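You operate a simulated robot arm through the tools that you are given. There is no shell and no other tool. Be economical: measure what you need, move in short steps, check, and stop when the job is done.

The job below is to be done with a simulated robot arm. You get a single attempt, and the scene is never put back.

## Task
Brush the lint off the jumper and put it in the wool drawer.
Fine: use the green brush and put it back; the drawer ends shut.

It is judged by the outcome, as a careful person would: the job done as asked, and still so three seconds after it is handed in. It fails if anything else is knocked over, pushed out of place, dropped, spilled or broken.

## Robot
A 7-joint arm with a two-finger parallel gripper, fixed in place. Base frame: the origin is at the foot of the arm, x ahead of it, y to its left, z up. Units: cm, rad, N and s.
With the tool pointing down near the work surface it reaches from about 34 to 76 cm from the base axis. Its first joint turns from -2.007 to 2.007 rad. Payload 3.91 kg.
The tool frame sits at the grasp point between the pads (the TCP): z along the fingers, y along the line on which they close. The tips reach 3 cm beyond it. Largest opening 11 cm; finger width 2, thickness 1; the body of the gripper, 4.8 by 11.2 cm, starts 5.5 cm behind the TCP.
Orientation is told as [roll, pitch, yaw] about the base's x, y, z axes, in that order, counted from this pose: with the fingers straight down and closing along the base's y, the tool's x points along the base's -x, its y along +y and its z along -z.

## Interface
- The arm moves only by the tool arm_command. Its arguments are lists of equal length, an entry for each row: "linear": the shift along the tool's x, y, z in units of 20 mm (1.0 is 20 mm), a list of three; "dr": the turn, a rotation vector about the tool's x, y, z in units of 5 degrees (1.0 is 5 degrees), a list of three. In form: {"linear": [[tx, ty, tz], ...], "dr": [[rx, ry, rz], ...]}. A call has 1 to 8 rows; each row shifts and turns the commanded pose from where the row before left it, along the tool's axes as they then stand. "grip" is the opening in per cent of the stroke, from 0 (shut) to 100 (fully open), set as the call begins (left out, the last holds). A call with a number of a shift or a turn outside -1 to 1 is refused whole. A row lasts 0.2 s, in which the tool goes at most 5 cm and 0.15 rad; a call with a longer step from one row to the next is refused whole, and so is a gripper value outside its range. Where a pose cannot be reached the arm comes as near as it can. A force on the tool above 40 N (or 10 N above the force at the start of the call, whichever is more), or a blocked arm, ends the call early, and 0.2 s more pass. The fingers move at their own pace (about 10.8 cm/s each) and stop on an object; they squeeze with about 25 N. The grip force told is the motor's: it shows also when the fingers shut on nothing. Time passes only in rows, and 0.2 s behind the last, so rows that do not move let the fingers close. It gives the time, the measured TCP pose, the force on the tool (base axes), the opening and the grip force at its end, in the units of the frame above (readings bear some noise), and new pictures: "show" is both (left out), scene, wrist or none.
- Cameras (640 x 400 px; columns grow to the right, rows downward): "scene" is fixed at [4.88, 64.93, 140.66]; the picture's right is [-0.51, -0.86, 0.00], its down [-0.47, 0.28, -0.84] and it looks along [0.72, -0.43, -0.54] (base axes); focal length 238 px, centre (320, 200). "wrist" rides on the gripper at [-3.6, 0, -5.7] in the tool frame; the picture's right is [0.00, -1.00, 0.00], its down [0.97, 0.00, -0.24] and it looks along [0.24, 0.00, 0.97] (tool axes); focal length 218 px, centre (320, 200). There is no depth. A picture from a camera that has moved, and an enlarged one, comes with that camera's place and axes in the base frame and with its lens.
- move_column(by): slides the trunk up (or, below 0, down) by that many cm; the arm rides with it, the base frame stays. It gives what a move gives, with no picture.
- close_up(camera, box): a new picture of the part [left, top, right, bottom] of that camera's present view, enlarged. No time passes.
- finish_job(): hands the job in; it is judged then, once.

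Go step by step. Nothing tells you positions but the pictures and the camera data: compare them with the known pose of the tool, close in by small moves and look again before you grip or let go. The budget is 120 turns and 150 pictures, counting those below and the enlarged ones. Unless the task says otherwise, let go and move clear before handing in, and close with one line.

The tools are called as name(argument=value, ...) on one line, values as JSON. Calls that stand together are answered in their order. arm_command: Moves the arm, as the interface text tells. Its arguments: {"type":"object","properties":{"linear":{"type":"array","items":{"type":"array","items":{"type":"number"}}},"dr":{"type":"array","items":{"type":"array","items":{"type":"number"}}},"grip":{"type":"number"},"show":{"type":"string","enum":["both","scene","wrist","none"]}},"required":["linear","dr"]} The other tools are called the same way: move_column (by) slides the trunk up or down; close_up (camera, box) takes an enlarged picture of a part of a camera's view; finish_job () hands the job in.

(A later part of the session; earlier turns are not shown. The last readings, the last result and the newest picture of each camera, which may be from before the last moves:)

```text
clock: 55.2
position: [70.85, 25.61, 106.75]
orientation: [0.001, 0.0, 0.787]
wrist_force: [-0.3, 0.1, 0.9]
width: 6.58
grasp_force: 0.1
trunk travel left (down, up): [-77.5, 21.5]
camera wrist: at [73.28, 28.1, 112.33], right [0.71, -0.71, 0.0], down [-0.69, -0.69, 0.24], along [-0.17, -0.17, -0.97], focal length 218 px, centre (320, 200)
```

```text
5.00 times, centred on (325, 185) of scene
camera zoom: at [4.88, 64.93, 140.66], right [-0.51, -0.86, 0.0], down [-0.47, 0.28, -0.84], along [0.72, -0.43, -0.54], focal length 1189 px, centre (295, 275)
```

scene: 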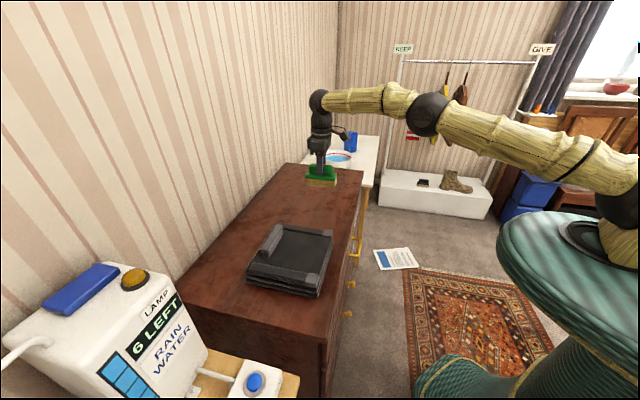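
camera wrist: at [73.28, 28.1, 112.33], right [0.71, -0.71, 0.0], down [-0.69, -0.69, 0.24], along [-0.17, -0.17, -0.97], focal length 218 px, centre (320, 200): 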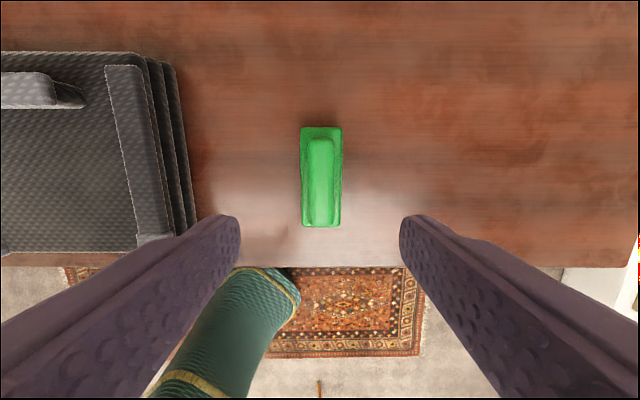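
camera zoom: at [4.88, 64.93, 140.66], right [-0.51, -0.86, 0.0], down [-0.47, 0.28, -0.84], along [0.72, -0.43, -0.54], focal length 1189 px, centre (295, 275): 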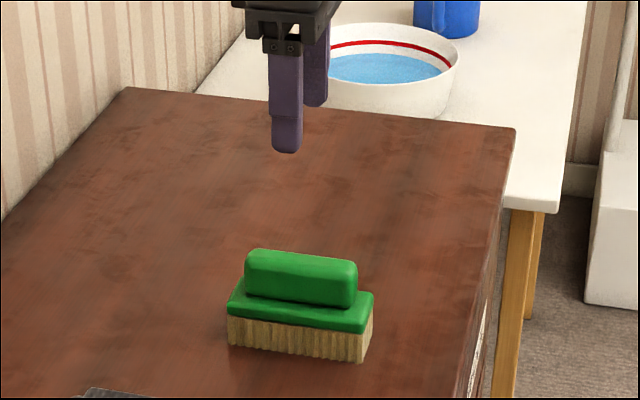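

The brush is back in place. Now the WOOL drawer: its bar is at about r 51, t −30, z 73. I retreat and turn the gripper so it closes in the vertical plane, tilted outward.

arm_command(linear=[[1, 0, 0], [1, 0, 0], [1, 0, 0], [1, 0, 0], [1, 0, 0], [1, 0, 0], [1, 0, 0], [1, 0, 0]], dr=[[0, 0, 0], [0, 0, 0], [0, 0, 0], [0, 0, 0], [0, 0, 0], [0, 0, 0], [0, 0, 0], [0, 0, 0]], show="none")

arm_command(linear=[[0, 0, 0], [0, 0, 0], [0, 0, 0], [0, 0, 0], [0, 0, 0], [0, 0, 0], [0, 0, 0], [0, 0, 0]], dr=[[0, 0, 1], [0, 0, 1], [0, 0, 1], [0, 0, 1], [0, 0, 1], [0, 0, 1], [0, 0, 1], [0, 0, 1]], show="none")

arm_command(linear=[[0, 0, 0], [0, 0, 0], [0, 0, 0], [0, 0, 0], [0, 0, 0], [0, 0, 0], [0, 0, 0], [0, 0, 0]], dr=[[0, 0, 1], [0, 0, 1], [0, 0, 1], [0, 0, 1], [0, 0, 1], [0, 0, 1], [0, 0, 1], [0, 0, 1]], show="none")

arm_command(linear=[[0, 0, 0], [0, 0, 0], [0, -1, 0], [0, -1, 0], [0, -1, 0], [0, -1, 0]], dr=[[0, 0, 1], [0, 0, 1], [0, 0, 0], [0, 0, 0], [0, 0, 0], [0, 0, 0]], show="none")

arm_command(linear=[[0, 0, 0], [0, 0, 0], [0, 0, 0], [0, 0, 0], [0, 0, 0], [0, 0, 0], [0, 0, 0], [0, 0, 0]], dr=[[-1, 0, 0], [-1, 0, 0], [-1, 0, 0], [-1, 0, 0], [-1, 0, 0], [-1, 0, 0], [-1, 0, 0], [-1, 0, 0]])

```text
clock: 57.0
position: [59.23, 14.29, 106.58]
orientation: [0.0, -0.001, 0.787]
wrist_force: [-0.2, 0.5, -0.6]
width: 6.61
grasp_force: 0.1
trunk travel left (down, up): [-77.5, 21.5]
```

```text
clock: 58.8
position: [59.39, 14.28, 106.6]
orientation: [0.001, -0.001, 0.088]
wrist_force: [0.1, 0.3, 0.1]
width: 6.62
grasp_force: 0.1
trunk travel left (down, up): [-77.5, 21.5]
```

```text
clock: 60.6
position: [59.45, 14.18, 106.6]
orientation: [0.001, -0.001, -0.611]
wrist_force: [-0.2, 0.2, -0.2]
width: 6.61
grasp_force: 0.0
trunk travel left (down, up): [-77.5, 21.5]
```

```text
clock: 62.0
position: [53.77, 8.57, 106.77]
orientation: [0.0, 0.0, -0.785]
wrist_force: [0.7, -0.3, 0.0]
width: 6.58
grasp_force: 0.1
trunk travel left (down, up): [-77.5, 21.5]
```

```text
clock: 63.8
position: [53.7, 8.45, 106.71]
orientation: [0.699, 0.0, -0.785]
wrist_force: [-0.3, -0.3, -0.3]
width: 6.61
grasp_force: 0.1
trunk travel left (down, up): [-77.5, 21.5]
camera wrist: at [53.79, 3.23, 111.13], right [-0.54, -0.54, -0.64], down [-0.8, 0.58, 0.18], along [0.27, 0.61, -0.74], focal length 218 px, centre (320, 200)
```

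scene: 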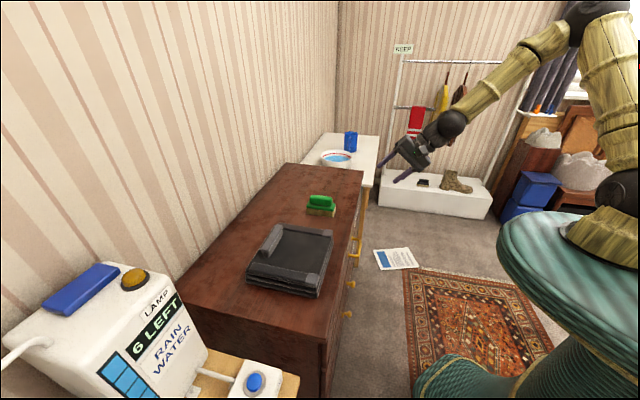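
wrist: 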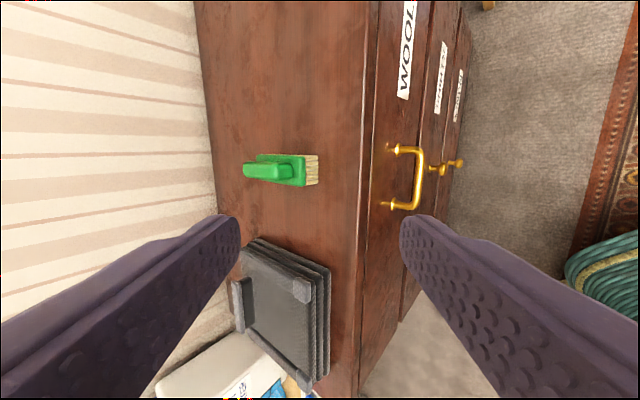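

arm_command(linear=[[0, 0, 0], [0.15, -0.78, 0.89], [0.15, -0.78, 0.89], [0.15, -0.78, 0.89], [0.15, -0.78, 0.89], [0.15, -0.78, 0.89], [0.15, -0.78, 0.89]], dr=[[-1, 0, 0], [0, 0, 0], [0, 0, 0], [0, 0, 0], [0, 0, 0], [0, 0, 0], [0, 0, 0]])

```text
clock: 65.4
position: [53.18, 10.61, 92.27]
orientation: [0.785, 0.0, -0.784]
wrist_force: [0.0, 0.2, -0.6]
width: 6.61
grasp_force: 0.0
trunk travel left (down, up): [-77.5, 21.5]
camera wrist: at [52.9, 5.16, 96.35], right [-0.5, -0.5, -0.71], down [-0.81, 0.57, 0.17], along [0.31, 0.66, -0.69], focal length 218 px, centre (320, 200)
```

scene: 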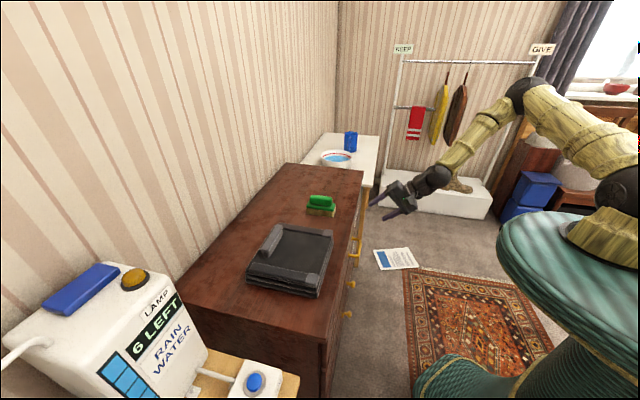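
wrist: 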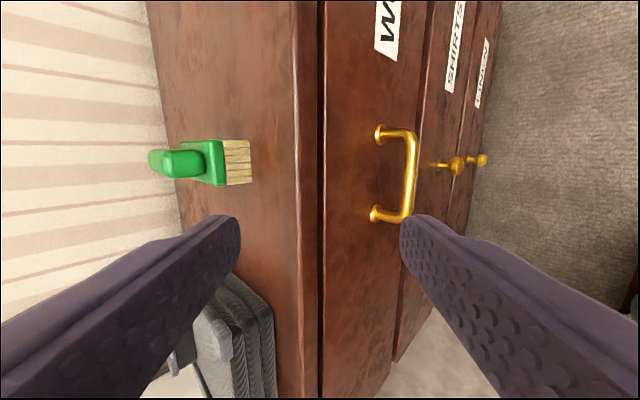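

arm_command(linear=[[-0.04, -0.8, 0.98], [-0.04, -0.8, 0.98], [-0.04, -0.8, 0.98], [-0.04, -0.8, 0.98], [-0.04, -0.8, 0.98], [-0.04, -0.8, 0.98]], dr=[[0, 0, 0], [0, 0, 0], [0, 0, 0], [0, 0, 0], [0, 0, 0], [0, 0, 0]], grip=40)

close_up(camera="scene", box=[320, 180, 440, 280])

```text
clock: 66.8
position: [54.62, 11.23, 77.24]
orientation: [0.785, 0.0, -0.784]
wrist_force: [1.3, 0.1, 0.1]
width: 4.42
grasp_force: 0.1
trunk travel left (down, up): [-77.5, 21.5]
camera wrist: at [54.27, 5.83, 81.3], right [-0.5, -0.5, -0.71], down [-0.81, 0.57, 0.17], along [0.31, 0.66, -0.69], focal length 218 px, centre (320, 200)
```

scene: 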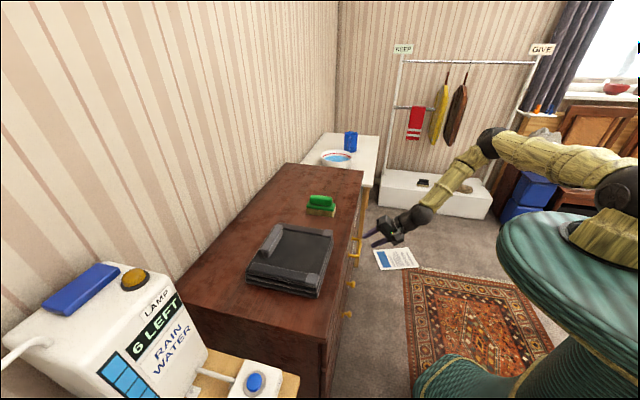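
wrist: 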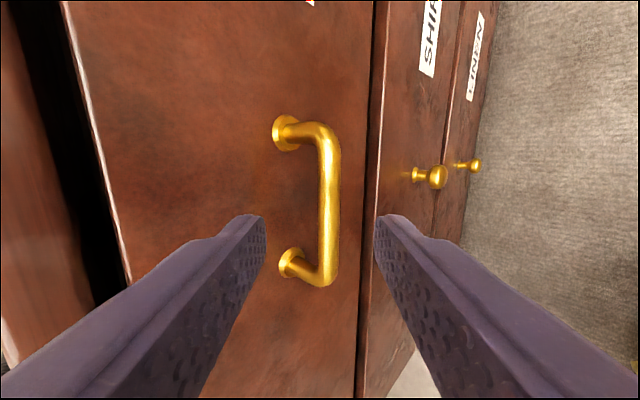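

```text
4.00 times, centred on (380, 230) of scene
camera zoom: at [4.88, 64.93, 140.66], right [-0.51, -0.86, 0.0], down [-0.47, 0.28, -0.84], along [0.72, -0.43, -0.54], focal length 951 px, centre (80, 80)
```

zoom: 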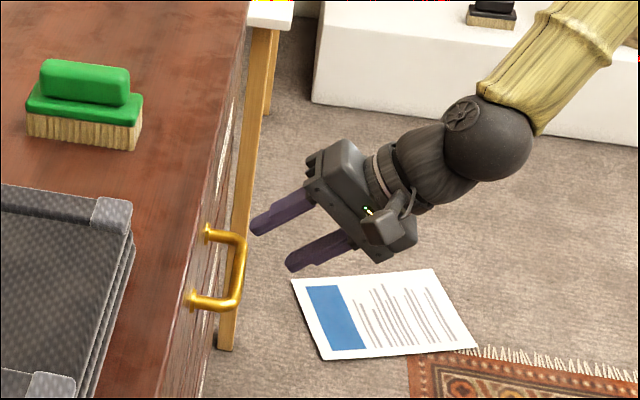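

The bar sits between the fingers. I advance onto it and close.

arm_command(linear=[[0, -0.1, 0.7], [0, -0.1, 0.7], [0, 0, 0.7], [0, 0, 0.6]], dr=[[0, 0, 0], [0, 0, 0], [0, 0, 0], [0, 0, 0]], show="wrist")

close_up(camera="scene", box=[320, 180, 440, 280])

```text
clock: 67.8
position: [57.04, 13.74, 73.46]
orientation: [0.786, 0.0, -0.788]
wrist_force: [0.4, -0.3, -0.1]
width: 4.41
grasp_force: 0.0
trunk travel left (down, up): [-77.5, 21.5]
camera wrist: at [56.8, 8.29, 77.43], right [-0.5, -0.5, -0.71], down [-0.81, 0.57, 0.17], along [0.32, 0.66, -0.69], focal length 218 px, centre (320, 200)
```

wrist: 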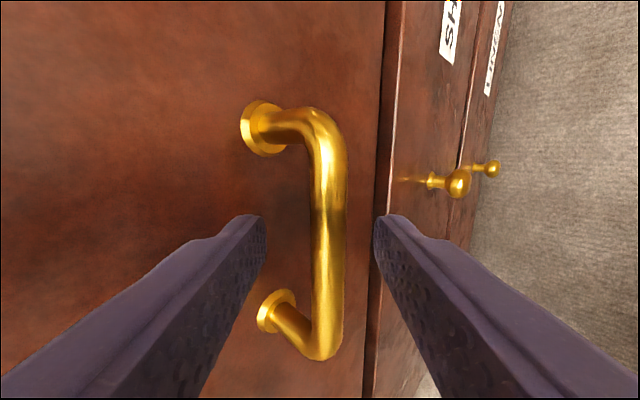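

```text
4.00 times, centred on (380, 230) of scene
camera zoom: at [4.88, 64.93, 140.66], right [-0.51, -0.86, 0.0], down [-0.47, 0.28, -0.84], along [0.72, -0.43, -0.54], focal length 951 px, centre (80, 80)
```

zoom: 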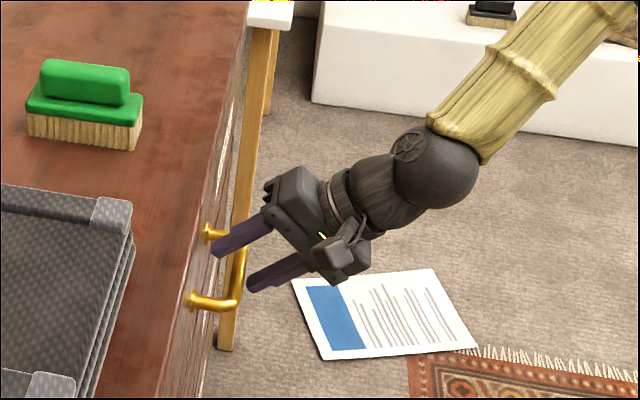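

arm_command(linear=[[0, -0.05, 0.3], [0, 0, 0]], dr=[[0, 0, 0], [0, 0, 0]], show="none")

arm_command(linear=[[0, 0, 0], [0, 0, 0], [0, 0, 0], [0, 0, 0]], dr=[[0, 0, 0], [0, 0, 0], [0, 0, 0], [0, 0, 0]], grip=0, show="wrist")

```text
clock: 68.4
position: [57.27, 13.91, 72.81]
orientation: [0.786, -0.001, -0.784]
wrist_force: [0.7, -0.3, 1.0]
width: 4.41
grasp_force: 0.1
trunk travel left (down, up): [-77.5, 21.5]
```

```text
clock: 69.4
position: [57.22, 13.96, 72.81]
orientation: [0.78, 0.002, -0.783]
wrist_force: [-9.8, -8.2, -13.9]
width: 1.36
grasp_force: 44.9
trunk travel left (down, up): [-77.5, 21.5]
camera wrist: at [56.98, 8.47, 76.78], right [-0.5, -0.5, -0.7], down [-0.81, 0.57, 0.17], along [0.31, 0.65, -0.69], focal length 218 px, centre (320, 200)
```

wrist: 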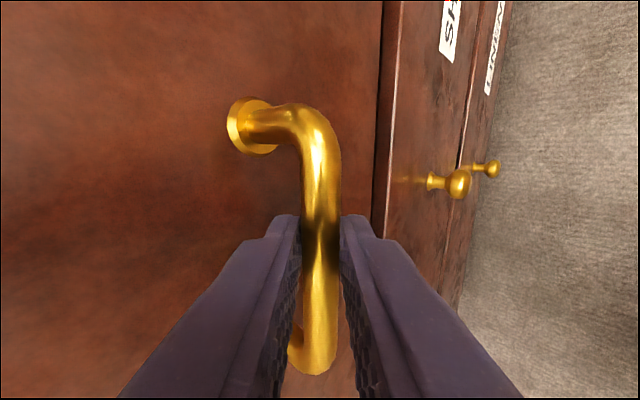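

The bar is held. I pull the drawer straight out a little and check.

arm_command(linear=[[0, -0.15, 0], [0, -0.5, -0.5], [0, -0.5, -0.5], [0, -0.5, -0.5], [0, -0.5, -0.5]], dr=[[0, 0, 0], [0, 0, 0], [0, 0, 0], [0, 0, 0], [0, 0, 0]])

```text
clock: 70.6
position: [53.11, 9.83, 72.73]
orientation: [0.786, 0.0, -0.782]
wrist_force: [1.1, -2.9, 10.7]
width: 1.36
grasp_force: 44.8
trunk travel left (down, up): [-77.5, 21.5]
camera wrist: at [52.9, 4.4, 76.76], right [-0.5, -0.5, -0.71], down [-0.81, 0.57, 0.17], along [0.32, 0.66, -0.68], focal length 218 px, centre (320, 200)
```

scene: 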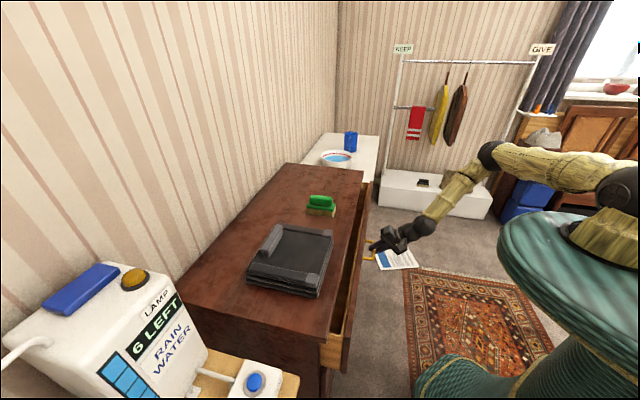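
wrist: 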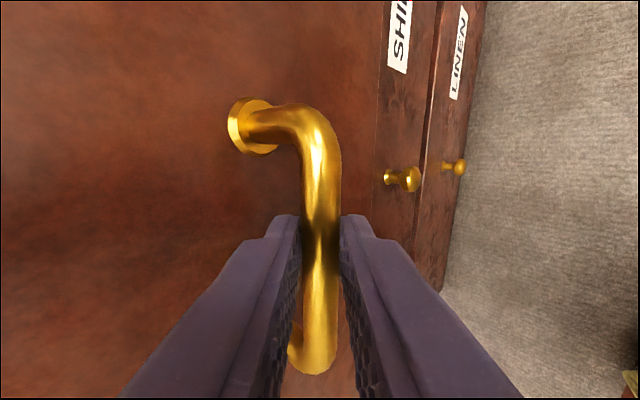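

arm_command(linear=[[0, -0.6, -0.6], [0, -0.6, -0.6], [0, -0.6, -0.6], [0, -0.6, -0.6], [0, -0.6, -0.6], [0, -0.6, -0.6], [0, -0.6, -0.6]], dr=[[0, 0, 0], [0, 0, 0], [0, 0, 0], [0, 0, 0], [0, 0, 0], [0, 0, 0], [0, 0, 0]])

```text
clock: 72.2
position: [44.78, 1.34, 72.79]
orientation: [0.788, -0.001, -0.784]
wrist_force: [1.6, -3.0, 35.7]
width: 1.37
grasp_force: 45.5
trunk travel left (down, up): [-77.5, 21.5]
camera wrist: at [44.4, -4.09, 76.76], right [-0.5, -0.5, -0.71], down [-0.81, 0.57, 0.17], along [0.32, 0.66, -0.68], focal length 218 px, centre (320, 200)
```

scene: 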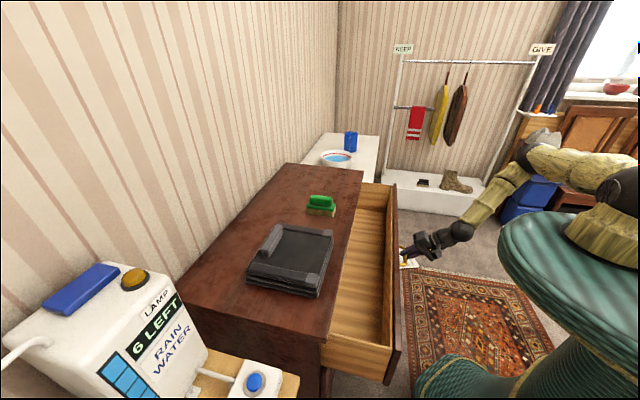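
wrist: 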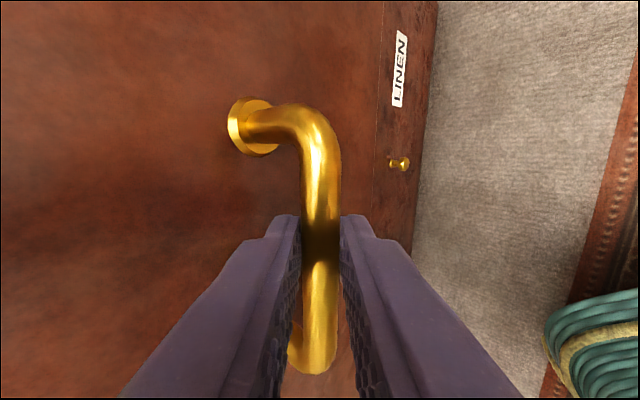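

arm_command(linear=[[0, 0.08, -0.08], [0, -0.5, -0.5], [0, -0.5, -0.5], [0, -0.5, -0.5], [0, -0.5, -0.5], [0, -0.5, -0.5]], dr=[[0, 0, 0], [0, 0, 0], [0, 0, 0], [0, 0, 0], [0, 0, 0], [0, 0, 0]])

```text
clock: 73.6
position: [39.48, -3.67, 72.76]
orientation: [0.784, -0.001, -0.785]
wrist_force: [0.3, -2.7, -2.8]
width: 1.37
grasp_force: 45.5
trunk travel left (down, up): [-77.5, 21.5]
camera wrist: at [39.34, -9.15, 76.78], right [-0.5, -0.5, -0.71], down [-0.81, 0.57, 0.17], along [0.31, 0.65, -0.69], focal length 218 px, centre (320, 200)
```

scene: 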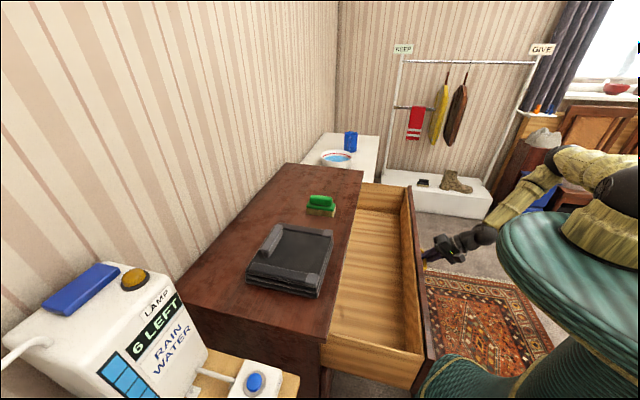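
wrist: 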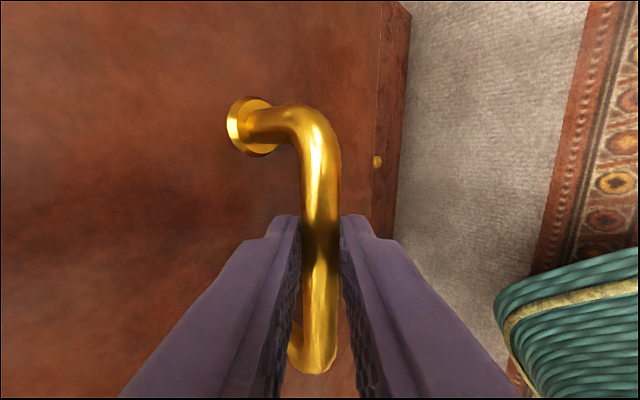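

arm_command(linear=[[0, -0.5, -0.5], [0, -0.5, -0.5], [0, -0.5, -0.5]], dr=[[0, 0, 0], [0, 0, 0], [0, 0, 0]])

close_up(camera="scene", box=[300, 160, 520, 400])

```text
clock: 74.4
position: [36.7, -6.61, 72.71]
orientation: [0.785, 0.001, -0.784]
wrist_force: [4.8, -3.6, -12.3]
width: 1.38
grasp_force: 44.8
trunk travel left (down, up): [-77.5, 21.5]
camera wrist: at [36.46, -12.04, 76.78], right [-0.5, -0.5, -0.71], down [-0.81, 0.57, 0.17], along [0.31, 0.66, -0.69], focal length 218 px, centre (320, 200)
```

scene: 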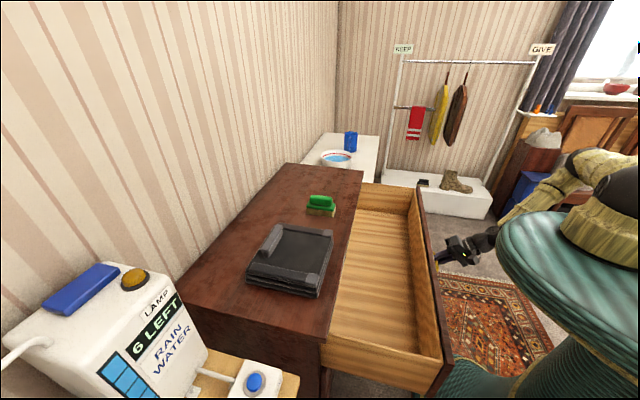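
wrist: 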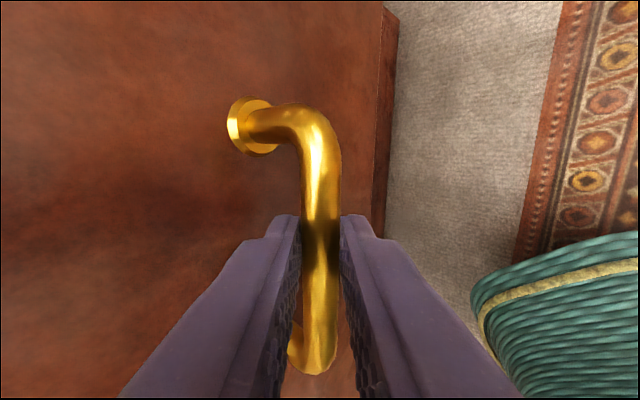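

```text
1.67 times, centred on (410, 280) of scene
camera zoom: at [4.88, 64.93, 140.66], right [-0.51, -0.86, 0.0], down [-0.47, 0.28, -0.84], along [0.72, -0.43, -0.54], focal length 396 px, centre (170, 67)
```

zoom: 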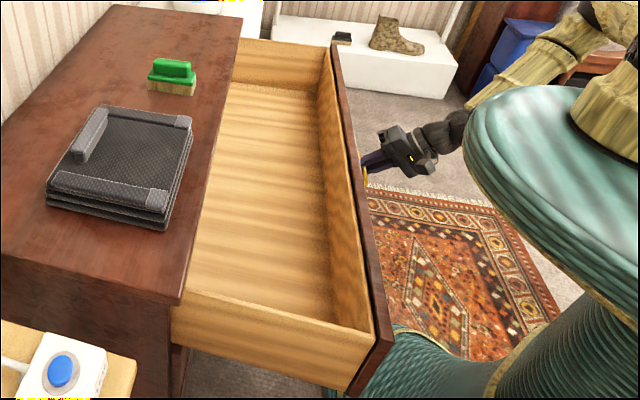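

The drawer is open about 29 cm. I release the bar and back off upward.

arm_command(linear=[[0, 0, 0], [0, 0, 0], [0, 0, -0.6], [0, 0, -0.8], [0, 0, -0.9]], dr=[[0, 0, 0], [0, 0, 0], [0, 0, 0], [0, 0, 0], [0, 0, 0]], grip=40, show="none")

arm_command(linear=[[0, 0.7, -0.7], [0, 0.7, -0.7], [0, 0.7, -0.7], [0, 0.7, -0.7], [0, 0.7, -0.7], [0, 0.7, -0.7], [0, 0.7, -0.7], [0, 0.7, -0.7]], dr=[[0, 0, 0], [0, 0, 0], [0, 0, 0], [0, 0, 0], [0, 0, 0], [0, 0, 0], [0, 0, 0], [0, 0, 0]])

```text
clock: 75.6
position: [34.33, -9.06, 76.14]
orientation: [0.786, 0.0, -0.784]
wrist_force: [0.3, 0.2, -1.0]
width: 4.42
grasp_force: 0.1
trunk travel left (down, up): [-77.5, 21.5]
```

```text
clock: 77.4
position: [34.33, -8.86, 92.05]
orientation: [0.786, 0.0, -0.786]
wrist_force: [1.1, 0.3, 0.3]
width: 4.41
grasp_force: 0.0
trunk travel left (down, up): [-77.5, 21.5]
camera wrist: at [34.07, -14.25, 96.09], right [-0.5, -0.5, -0.71], down [-0.81, 0.57, 0.17], along [0.32, 0.66, -0.69], focal length 218 px, centre (320, 200)
```

scene: 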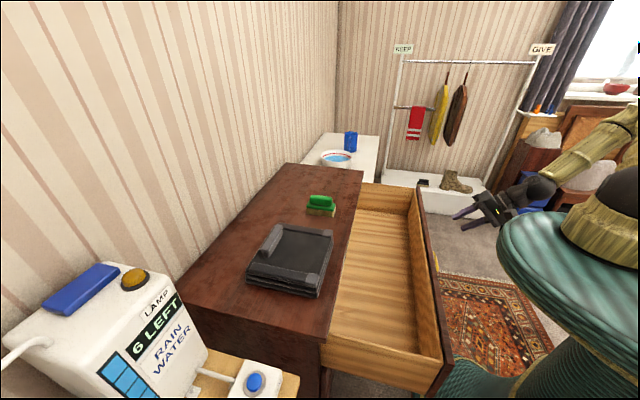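
wrist: 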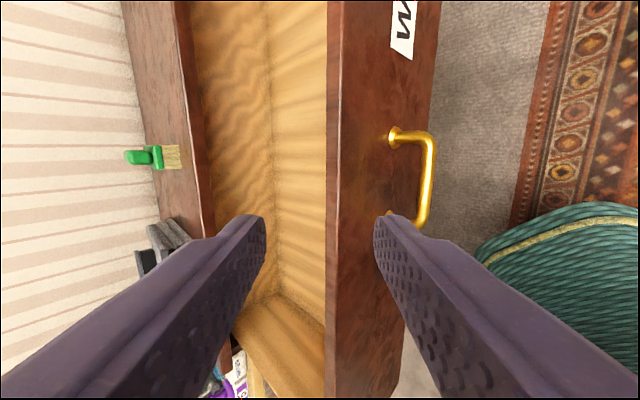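

arm_command(linear=[[0, 1, 0], [0, 1, 0], [0, 1, 0], [0, 1, 0], [0, 1, 0], [0, 1, 0], [0, 1, 0], [0, 1, 0]], dr=[[0, 0, 0], [0, 0, 0], [0, 0, 0], [0, 0, 0], [0, 0, 0], [0, 0, 0], [0, 0, 0], [1, 0, 0]], show="none")

arm_command(linear=[[0, 1, 0], [0, 1, 0], [0, 1, 0], [0, 1, 0], [0, 1, 0], [0, 1, 0], [0, 1, 0], [0, 1, 0]], dr=[[1, 0, 0], [1, 0, 0], [1, 0, 0], [1, 0, 0], [1, 0, 0], [1, 0, 0], [1, 0, 0], [1, 0, 0]], show="wrist")

```text
clock: 79.2
position: [42.74, -0.95, 103.04]
orientation: [0.696, 0.002, -0.785]
wrist_force: [-0.3, -0.7, -0.2]
width: 4.41
grasp_force: 0.0
out of reach, approached as far as the arm can: row 3
trunk travel left (down, up): [-77.5, 21.5]
```

```text
clock: 81.0
position: [52.88, 9.41, 108.87]
orientation: [-0.003, 0.0, -0.785]
wrist_force: [-0.9, 0.1, 0.3]
width: 4.41
grasp_force: 0.0
trunk travel left (down, up): [-77.5, 21.5]
camera wrist: at [55.5, 6.78, 114.77], right [-0.71, -0.71, 0.0], down [-0.69, 0.69, 0.24], along [-0.17, 0.17, -0.97], focal length 218 px, centre (320, 200)
```

wrist: 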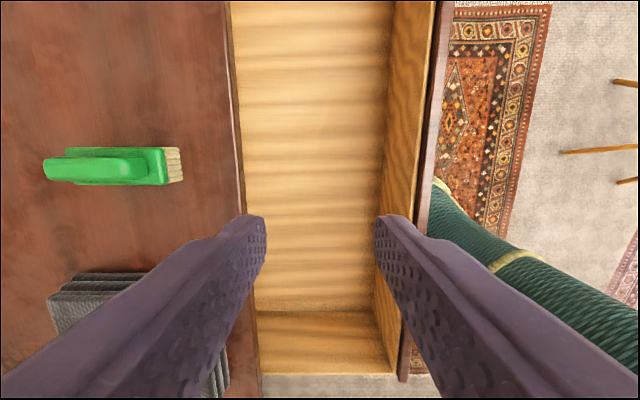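

The drawer is open with a clear view in. Now I move over to the jumper's standing collar at the back.

arm_command(linear=[[1, 1, 0], [1, 1, 0], [1, 1, 0], [1, 1, 0], [1, 1, 0], [1, 1, 0], [1, 1, 0], [1, 1, 0]], dr=[[0, 0, 0], [0, 0, 0], [0, 0, 0], [0, 0, 0], [0, 0, 0], [0, 0, 0], [0, 0, 0], [0, 0, 0]], show="none")

arm_command(linear=[[1, 1, 0], [1, 1, 0], [1, 1, 0], [1, 1, 0], [1, 1, 0], [0.9, 1, 0], [0, 0.5, 0]], dr=[[0, 0, 0], [0, 0, 0], [0, 0, 0], [0, 0, 0], [0, 0, 0], [0, 0, 0], [0, 0, 0]], grip=70)

```text
clock: 82.8
position: [52.89, 32.08, 109.28]
orientation: [-0.002, -0.001, -0.786]
wrist_force: [0.3, 0.4, -0.5]
width: 4.4
grasp_force: 0.2
trunk travel left (down, up): [-77.5, 21.5]
```

```text
clock: 84.4
position: [53.77, 49.46, 109.09]
orientation: [-0.001, 0.001, -0.785]
wrist_force: [-0.9, 0.2, 0.1]
width: 7.68
grasp_force: 0.1
trunk travel left (down, up): [-77.5, 21.5]
camera wrist: at [56.34, 46.81, 114.83], right [-0.71, -0.71, 0.0], down [-0.69, 0.69, 0.24], along [-0.17, 0.17, -0.97], focal length 218 px, centre (320, 200)
```

scene: 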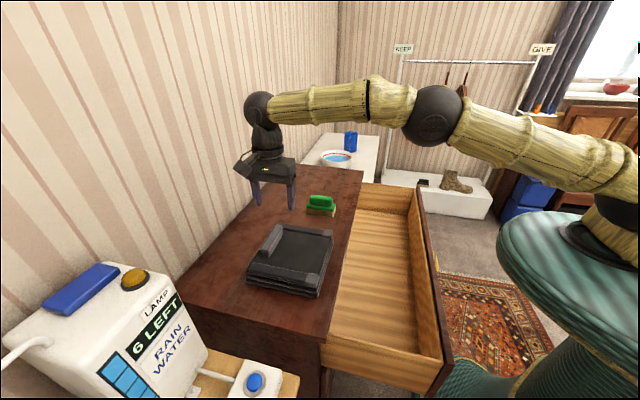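
wrist: 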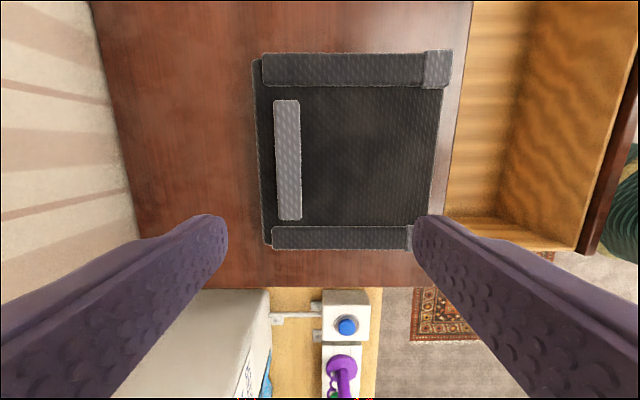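

arm_command(linear=[[-0.5, 0.8, 0], [-0.5, 0.8, 0], [0, 0, 1], [0, 0, 1], [0, 0, 1], [0, 0, 1], [0, 0, 1]], dr=[[0, 0, 0], [0, 0, 0], [0, 0, 0], [0, 0, 0], [0, 0, 0], [0, 0, 0], [0, 0, 0]], show="wrist")

close_up(camera="scene", box=[220, 180, 350, 310])

```text
clock: 86.0
position: [55.84, 48.64, 98.68]
orientation: [-0.001, -0.001, -0.785]
wrist_force: [0.1, 1.0, -0.3]
width: 7.71
grasp_force: 0.0
out of reach, approached as far as the arm can: row 1, 2
trunk travel left (down, up): [-77.5, 21.5]
camera wrist: at [58.46, 46.0, 104.38], right [-0.71, -0.71, 0.0], down [-0.69, 0.69, 0.24], along [-0.17, 0.17, -0.97], focal length 218 px, centre (320, 200)
```

wrist: 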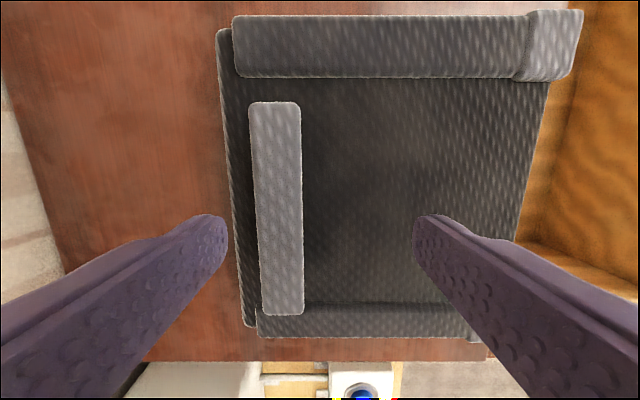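

```text
3.08 times, centred on (285, 245) of scene
camera zoom: at [4.88, 64.93, 140.66], right [-0.51, -0.86, 0.0], down [-0.47, 0.28, -0.84], along [0.72, -0.43, -0.54], focal length 732 px, centre (428, 62)
```

zoom: 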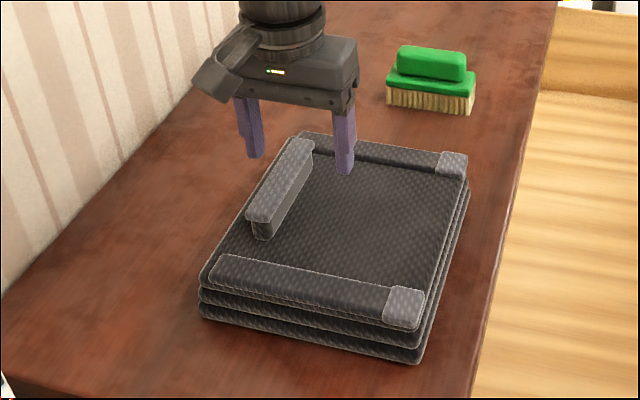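

arm_command(linear=[[0, 0.6, 0], [0, 0.55, 0]], dr=[[0, 0, 0], [0, 0, 0]], show="none")

```text
clock: 86.6
position: [56.44, 49.21, 98.82]
orientation: [0.0, -0.002, -0.785]
wrist_force: [-0.4, 0.0, -1.0]
width: 7.69
grasp_force: 0.1
out of reach, approached as far as the arm can: row 1, 2
trunk travel left (down, up): [-77.5, 21.5]
```

Slightly out of reach; raising the trunk gives the arm more reach at this height.

move_column(by=14)

arm_command(linear=[[0, 0, 1], [0, 0, 1], [0, 0, 1], [0, 0, 1], [0, 0, 1], [0, 0, 1], [0, 0, 1]], dr=[[0, 0, 0], [0, 0, 0], [0, 0, 0], [0, 0, 0], [0, 0, 0], [0, 0, 0], [0, 0, 0]], show="none")

arm_command(linear=[[0, 0.5, 0], [0, 0.3, 0]], dr=[[0, 0, 0], [0, 0, 0]], show="wrist")

```text
clock: 88.3
position: [56.38, 49.25, 112.74]
orientation: [0.0, -0.001, -0.787]
wrist_force: [-0.1, 0.2, 0.4]
width: 7.72
grasp_force: 0.0
trunk travel left (down, up): [-91.5, 7.5]
```

```text
clock: 89.9
position: [55.49, 48.25, 98.67]
orientation: [0.0, 0.0, -0.786]
wrist_force: [0.6, 0.6, -0.5]
width: 7.71
grasp_force: 0.0
out of reach, approached as far as the arm can: row 3, 5, 6
trunk travel left (down, up): [-91.5, 7.5]
```

```text
clock: 90.5
position: [55.34, 48.39, 99.06]
orientation: [0.0, 0.0, -0.785]
wrist_force: [0.2, 0.5, 0.8]
width: 7.73
grasp_force: 0.2
out of reach, approached as far as the arm can: row 1, 2
trunk travel left (down, up): [-91.5, 7.5]
camera wrist: at [57.91, 45.76, 104.77], right [-0.71, -0.71, 0.0], down [-0.69, 0.69, 0.24], along [-0.17, 0.17, -0.97], focal length 218 px, centre (320, 200)
```

wrist: 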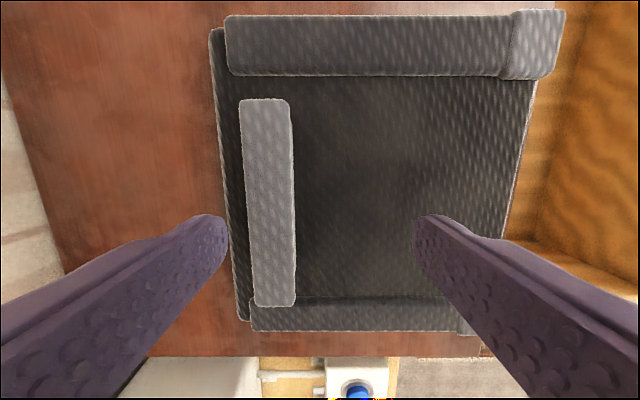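

That made it worse; the best height is near trunk −4. I back off, rise, lower the trunk, and approach again.

arm_command(linear=[[0, -1, -1], [0, -1, -1], [0, 0, -1], [0, 0, -1], [0, 0, -1], [0, 0, -1], [0, 0, -1], [0, 0, -1]], dr=[[0, 0, 0], [0, 0, 0], [0, 0, 0], [0, 0, 0], [0, 0, 0], [0, 0, 0], [0, 0, 0], [0, 0, 0]], grip=85, show="none")

move_column(by=-17)

arm_command(linear=[[0, 0.8, 0], [0, 0.8, 0], [0, 0.8, 0], [0, 0.6, 0]], dr=[[0, 0, 0], [0, 0, 0], [0, 0, 0], [0, 0, 0]], show="wrist")

```text
clock: 92.3
position: [52.66, 45.5, 115.03]
orientation: [0.001, 0.001, -0.785]
wrist_force: [0.0, -0.1, 0.5]
width: 9.34
grasp_force: 0.1
trunk travel left (down, up): [-91.5, 7.5]
```

```text
clock: 94.2
position: [52.61, 45.36, 98.06]
orientation: [0.0, 0.0, -0.785]
wrist_force: [1.1, 0.4, -0.5]
width: 9.34
grasp_force: 0.2
trunk travel left (down, up): [-74.5, 24.5]
```

```text
clock: 95.2
position: [56.25, 49.1, 98.0]
orientation: [-0.001, -0.001, -0.784]
wrist_force: [-0.1, 0.4, 0.0]
width: 9.35
grasp_force: 0.0
out of reach, approached as far as the arm can: row 4
trunk travel left (down, up): [-74.5, 24.5]
camera wrist: at [58.8, 46.45, 103.81], right [-0.71, -0.71, 0.0], down [-0.69, 0.69, 0.24], along [-0.17, 0.17, -0.97], focal length 218 px, centre (320, 200)
```

wrist: 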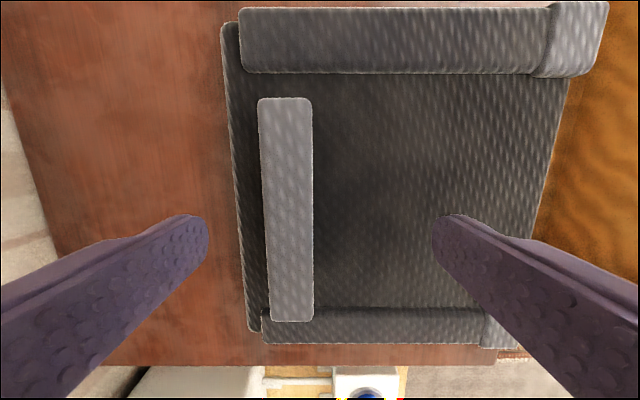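

arm_command(linear=[[0, 0, 0.8], [0, 0, 0.8], [0, 0, 0.5], [0, 0, 0]], dr=[[0, 0, 0], [0, 0, 0], [0, 0, 0], [0, 0, 0]], show="wrist")

close_up(camera="scene", box=[230, 190, 350, 310])

```text
clock: 96.2
position: [56.29, 48.93, 93.79]
orientation: [-0.001, 0.001, -0.786]
wrist_force: [-0.3, -1.0, 0.6]
width: 9.34
grasp_force: 0.1
trunk travel left (down, up): [-74.5, 24.5]
camera wrist: at [58.87, 46.38, 99.58], right [-0.71, -0.71, 0.0], down [-0.69, 0.69, 0.24], along [-0.17, 0.17, -0.97], focal length 218 px, centre (320, 200)
```

wrist: 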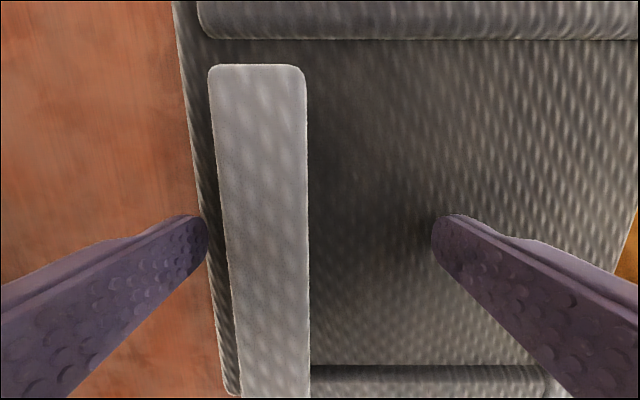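

```text
3.33 times, centred on (290, 250) of scene
camera zoom: at [4.88, 64.93, 140.66], right [-0.51, -0.86, 0.0], down [-0.47, 0.28, -0.84], along [0.72, -0.43, -0.54], focal length 792 px, centre (420, 33)
```

zoom: 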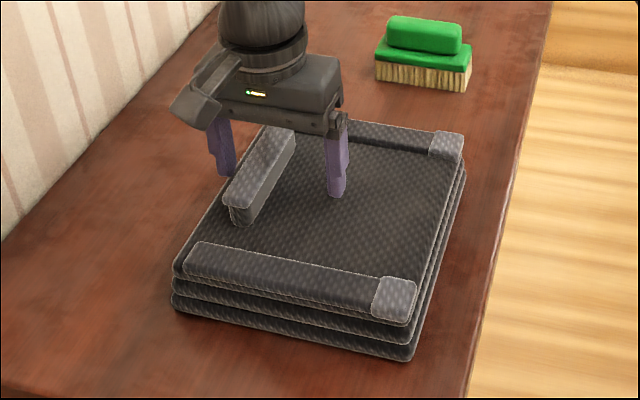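

Fingers straddle the collar. I close; the far finger will draw it in a little.

arm_command(linear=[[0, 0, 0], [0, 0, 0], [0, 0, 0], [0, 0, 0], [0, 0, 0], [0, 0, 0]], dr=[[0, 0, 0], [0, 0, 0], [0, 0, 0], [0, 0, 0], [0, 0, 0], [0, 0, 0]], grip=0, show="wrist")

close_up(camera="scene", box=[230, 190, 350, 310])

```text
clock: 97.6
position: [56.27, 48.97, 93.91]
orientation: [0.0, 0.0, -0.785]
wrist_force: [1.4, 1.3, 2.2]
width: 1.96
grasp_force: 25.2
trunk travel left (down, up): [-74.5, 24.5]
camera wrist: at [58.87, 46.39, 99.59], right [-0.71, -0.71, 0.0], down [-0.69, 0.69, 0.24], along [-0.17, 0.17, -0.97], focal length 218 px, centre (320, 200)
```

wrist: 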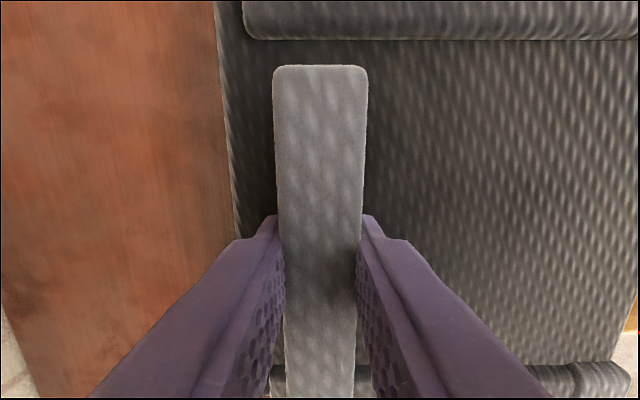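

```text
3.33 times, centred on (290, 250) of scene
camera zoom: at [4.88, 64.93, 140.66], right [-0.51, -0.86, 0.0], down [-0.47, 0.28, -0.84], along [0.72, -0.43, -0.54], focal length 792 px, centre (420, 33)
```

zoom: 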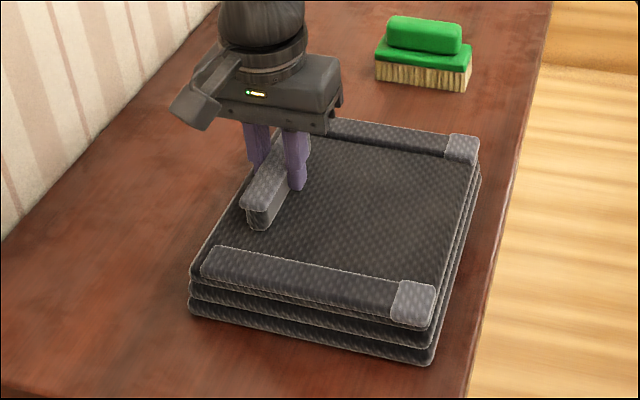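

Held below its lip. I lift gently and check.

arm_command(linear=[[0, 0, -0.3], [0, 0, -0.5], [0, -0.2, -0.6], [0, -0.3, -0.6], [0, 0, 0]], dr=[[0, 0, 0], [0, 0, 0], [0, 0, 0], [0, 0, 0], [0, 0, 0]], show="scene")

close_up(camera="scene", box=[230, 190, 350, 310])

```text
clock: 98.8
position: [55.75, 48.35, 97.74]
orientation: [0.0, 0.001, -0.786]
wrist_force: [-0.3, 0.5, -5.9]
width: 1.98
grasp_force: 25.0
trunk travel left (down, up): [-74.5, 24.5]
```

scene: 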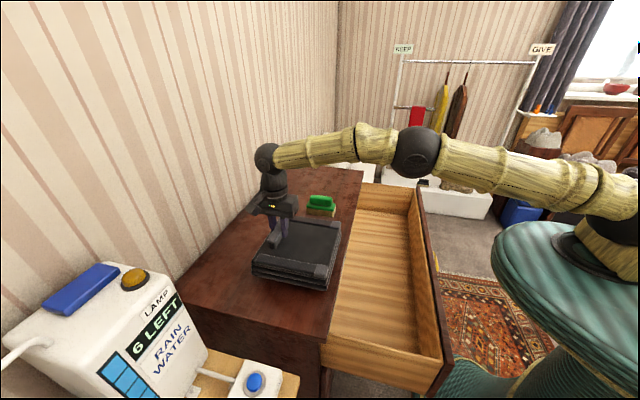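

```text
3.33 times, centred on (290, 250) of scene
camera zoom: at [4.88, 64.93, 140.66], right [-0.51, -0.86, 0.0], down [-0.47, 0.28, -0.84], along [0.72, -0.43, -0.54], focal length 792 px, centre (420, 33)
```

zoom: 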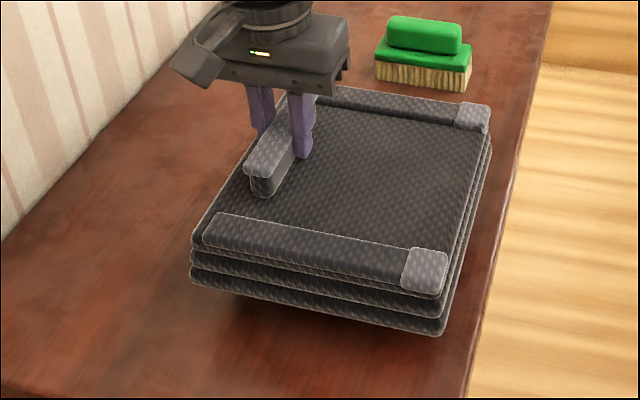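

Held level. I carry it out over the open drawer.

arm_command(linear=[[0, -0.3, -0.7], [-0.2, -0.9, -0.5], [-0.3, -1, 0], [-0.3, -1, 0], [-0.3, -1, 0], [-0.3, -1, 0], [-0.3, -1, 0], [-0.3, -1, 0]], dr=[[0, 0, 0], [0, 0, 0], [0, 0, 0], [0, 0, 0], [0, 0, 0], [0, 0, 0], [0, 0, 0], [0, 0, 0]], show="none")

arm_command(linear=[[-0.3, -1, 0], [-0.2, -1, 0], [0, -1, 0], [0, -1, 0], [0, -1, 0], [0, -0.8, 0], [0, 0, 0]], dr=[[0, 0, 0], [0, 0, 0], [0, 0, 0], [0, 0, 0], [0, 0, 0], [0, 0, 0], [0, 0, 0]], show="both")

close_up(camera="scene", box=[300, 160, 500, 400])

```text
clock: 100.6
position: [48.19, 35.41, 100.07]
orientation: [0.0, 0.001, -0.786]
wrist_force: [-0.3, 0.5, -4.5]
width: 2.0
grasp_force: 25.0
trunk travel left (down, up): [-74.5, 24.5]
```

```text
clock: 102.2
position: [40.96, 26.39, 100.3]
orientation: [-0.001, 0.0, -0.786]
wrist_force: [-0.3, -0.9, -4.5]
width: 1.98
grasp_force: 25.2
trunk travel left (down, up): [-74.5, 24.5]
camera wrist: at [43.49, 23.8, 106.0], right [-0.71, -0.71, 0.0], down [-0.69, 0.69, 0.24], along [-0.17, 0.17, -0.97], focal length 218 px, centre (320, 200)
```

scene: 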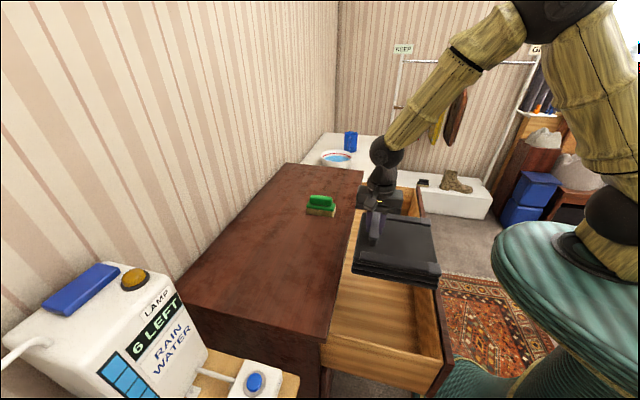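
wrist: 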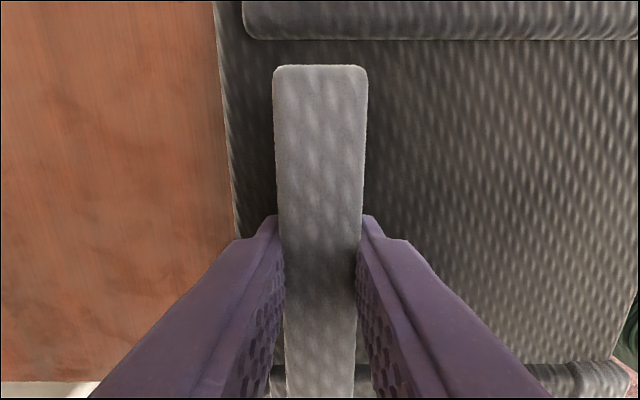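

```text
1.67 times, centred on (400, 280) of scene
camera zoom: at [4.88, 64.93, 140.66], right [-0.51, -0.86, 0.0], down [-0.47, 0.28, -0.84], along [0.72, -0.43, -0.54], focal length 396 px, centre (187, 67)
```

zoom: 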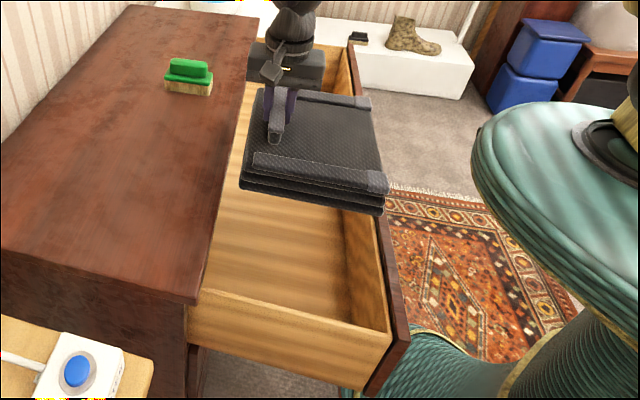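

arm_command(linear=[[0, 0, 1], [0, 0, 1], [0, 0, 1], [0, 0, 1], [0, 0, 1]], dr=[[0, 0, 0], [0, 0, 0], [0, 0, 0], [0, 0, 0], [0, 0, 0]], show="wrist")

close_up(camera="scene", box=[300, 160, 500, 400])

```text
clock: 103.4
position: [40.94, 26.34, 90.13]
orientation: [0.0, 0.0, -0.784]
wrist_force: [0.2, 0.6, -5.2]
width: 1.99
grasp_force: 25.3
trunk travel left (down, up): [-74.5, 24.5]
camera wrist: at [43.5, 23.75, 95.93], right [-0.71, -0.71, 0.0], down [-0.69, 0.69, 0.24], along [-0.17, 0.17, -0.97], focal length 218 px, centre (320, 200)
```

wrist: 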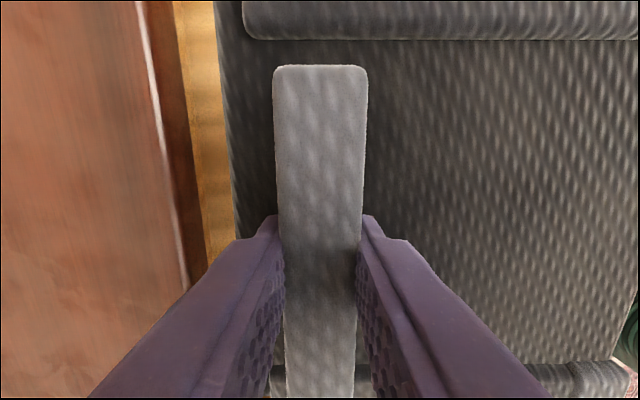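

```text
1.67 times, centred on (400, 280) of scene
camera zoom: at [4.88, 64.93, 140.66], right [-0.51, -0.86, 0.0], down [-0.47, 0.28, -0.84], along [0.72, -0.43, -0.54], focal length 396 px, centre (187, 67)
```

zoom: 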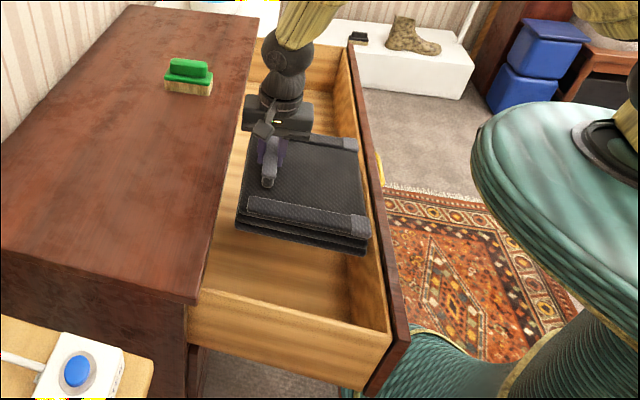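

arm_command(linear=[[0, 0, 1], [0, 0, 1], [0, 0, 1], [0, 0, 1]], dr=[[0, 0, 0], [0, 0, 0], [0, 0, 0], [0, 0, 0]], show="wrist")

close_up(camera="scene", box=[320, 180, 480, 370])

```text
clock: 104.4
position: [40.86, 26.37, 82.08]
orientation: [-0.003, -0.002, -0.783]
wrist_force: [-0.6, -0.8, -4.8]
width: 2.0
grasp_force: 24.8
trunk travel left (down, up): [-74.5, 24.5]
camera wrist: at [43.41, 23.82, 87.91], right [-0.71, -0.71, 0.0], down [-0.69, 0.69, 0.24], along [-0.17, 0.17, -0.97], focal length 218 px, centre (320, 200)
```

wrist: 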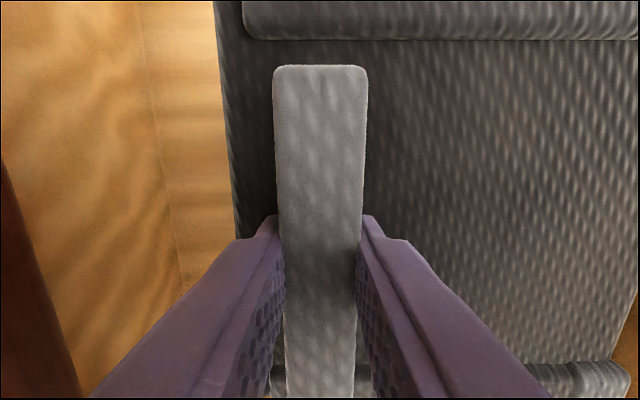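

```text
2.11 times, centred on (400, 275) of scene
camera zoom: at [4.88, 64.93, 140.66], right [-0.51, -0.86, 0.0], down [-0.47, 0.28, -0.84], along [0.72, -0.43, -0.54], focal length 500 px, centre (152, 42)
```

zoom: 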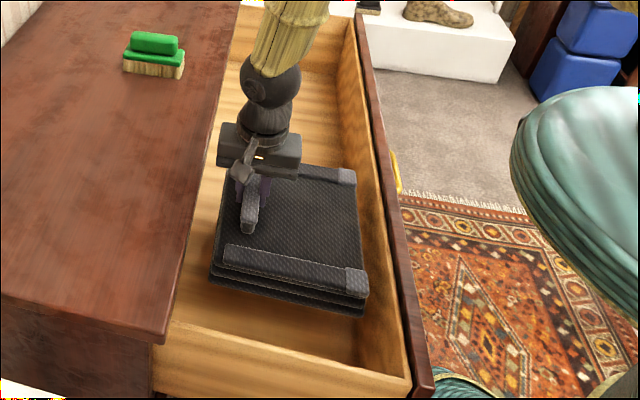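

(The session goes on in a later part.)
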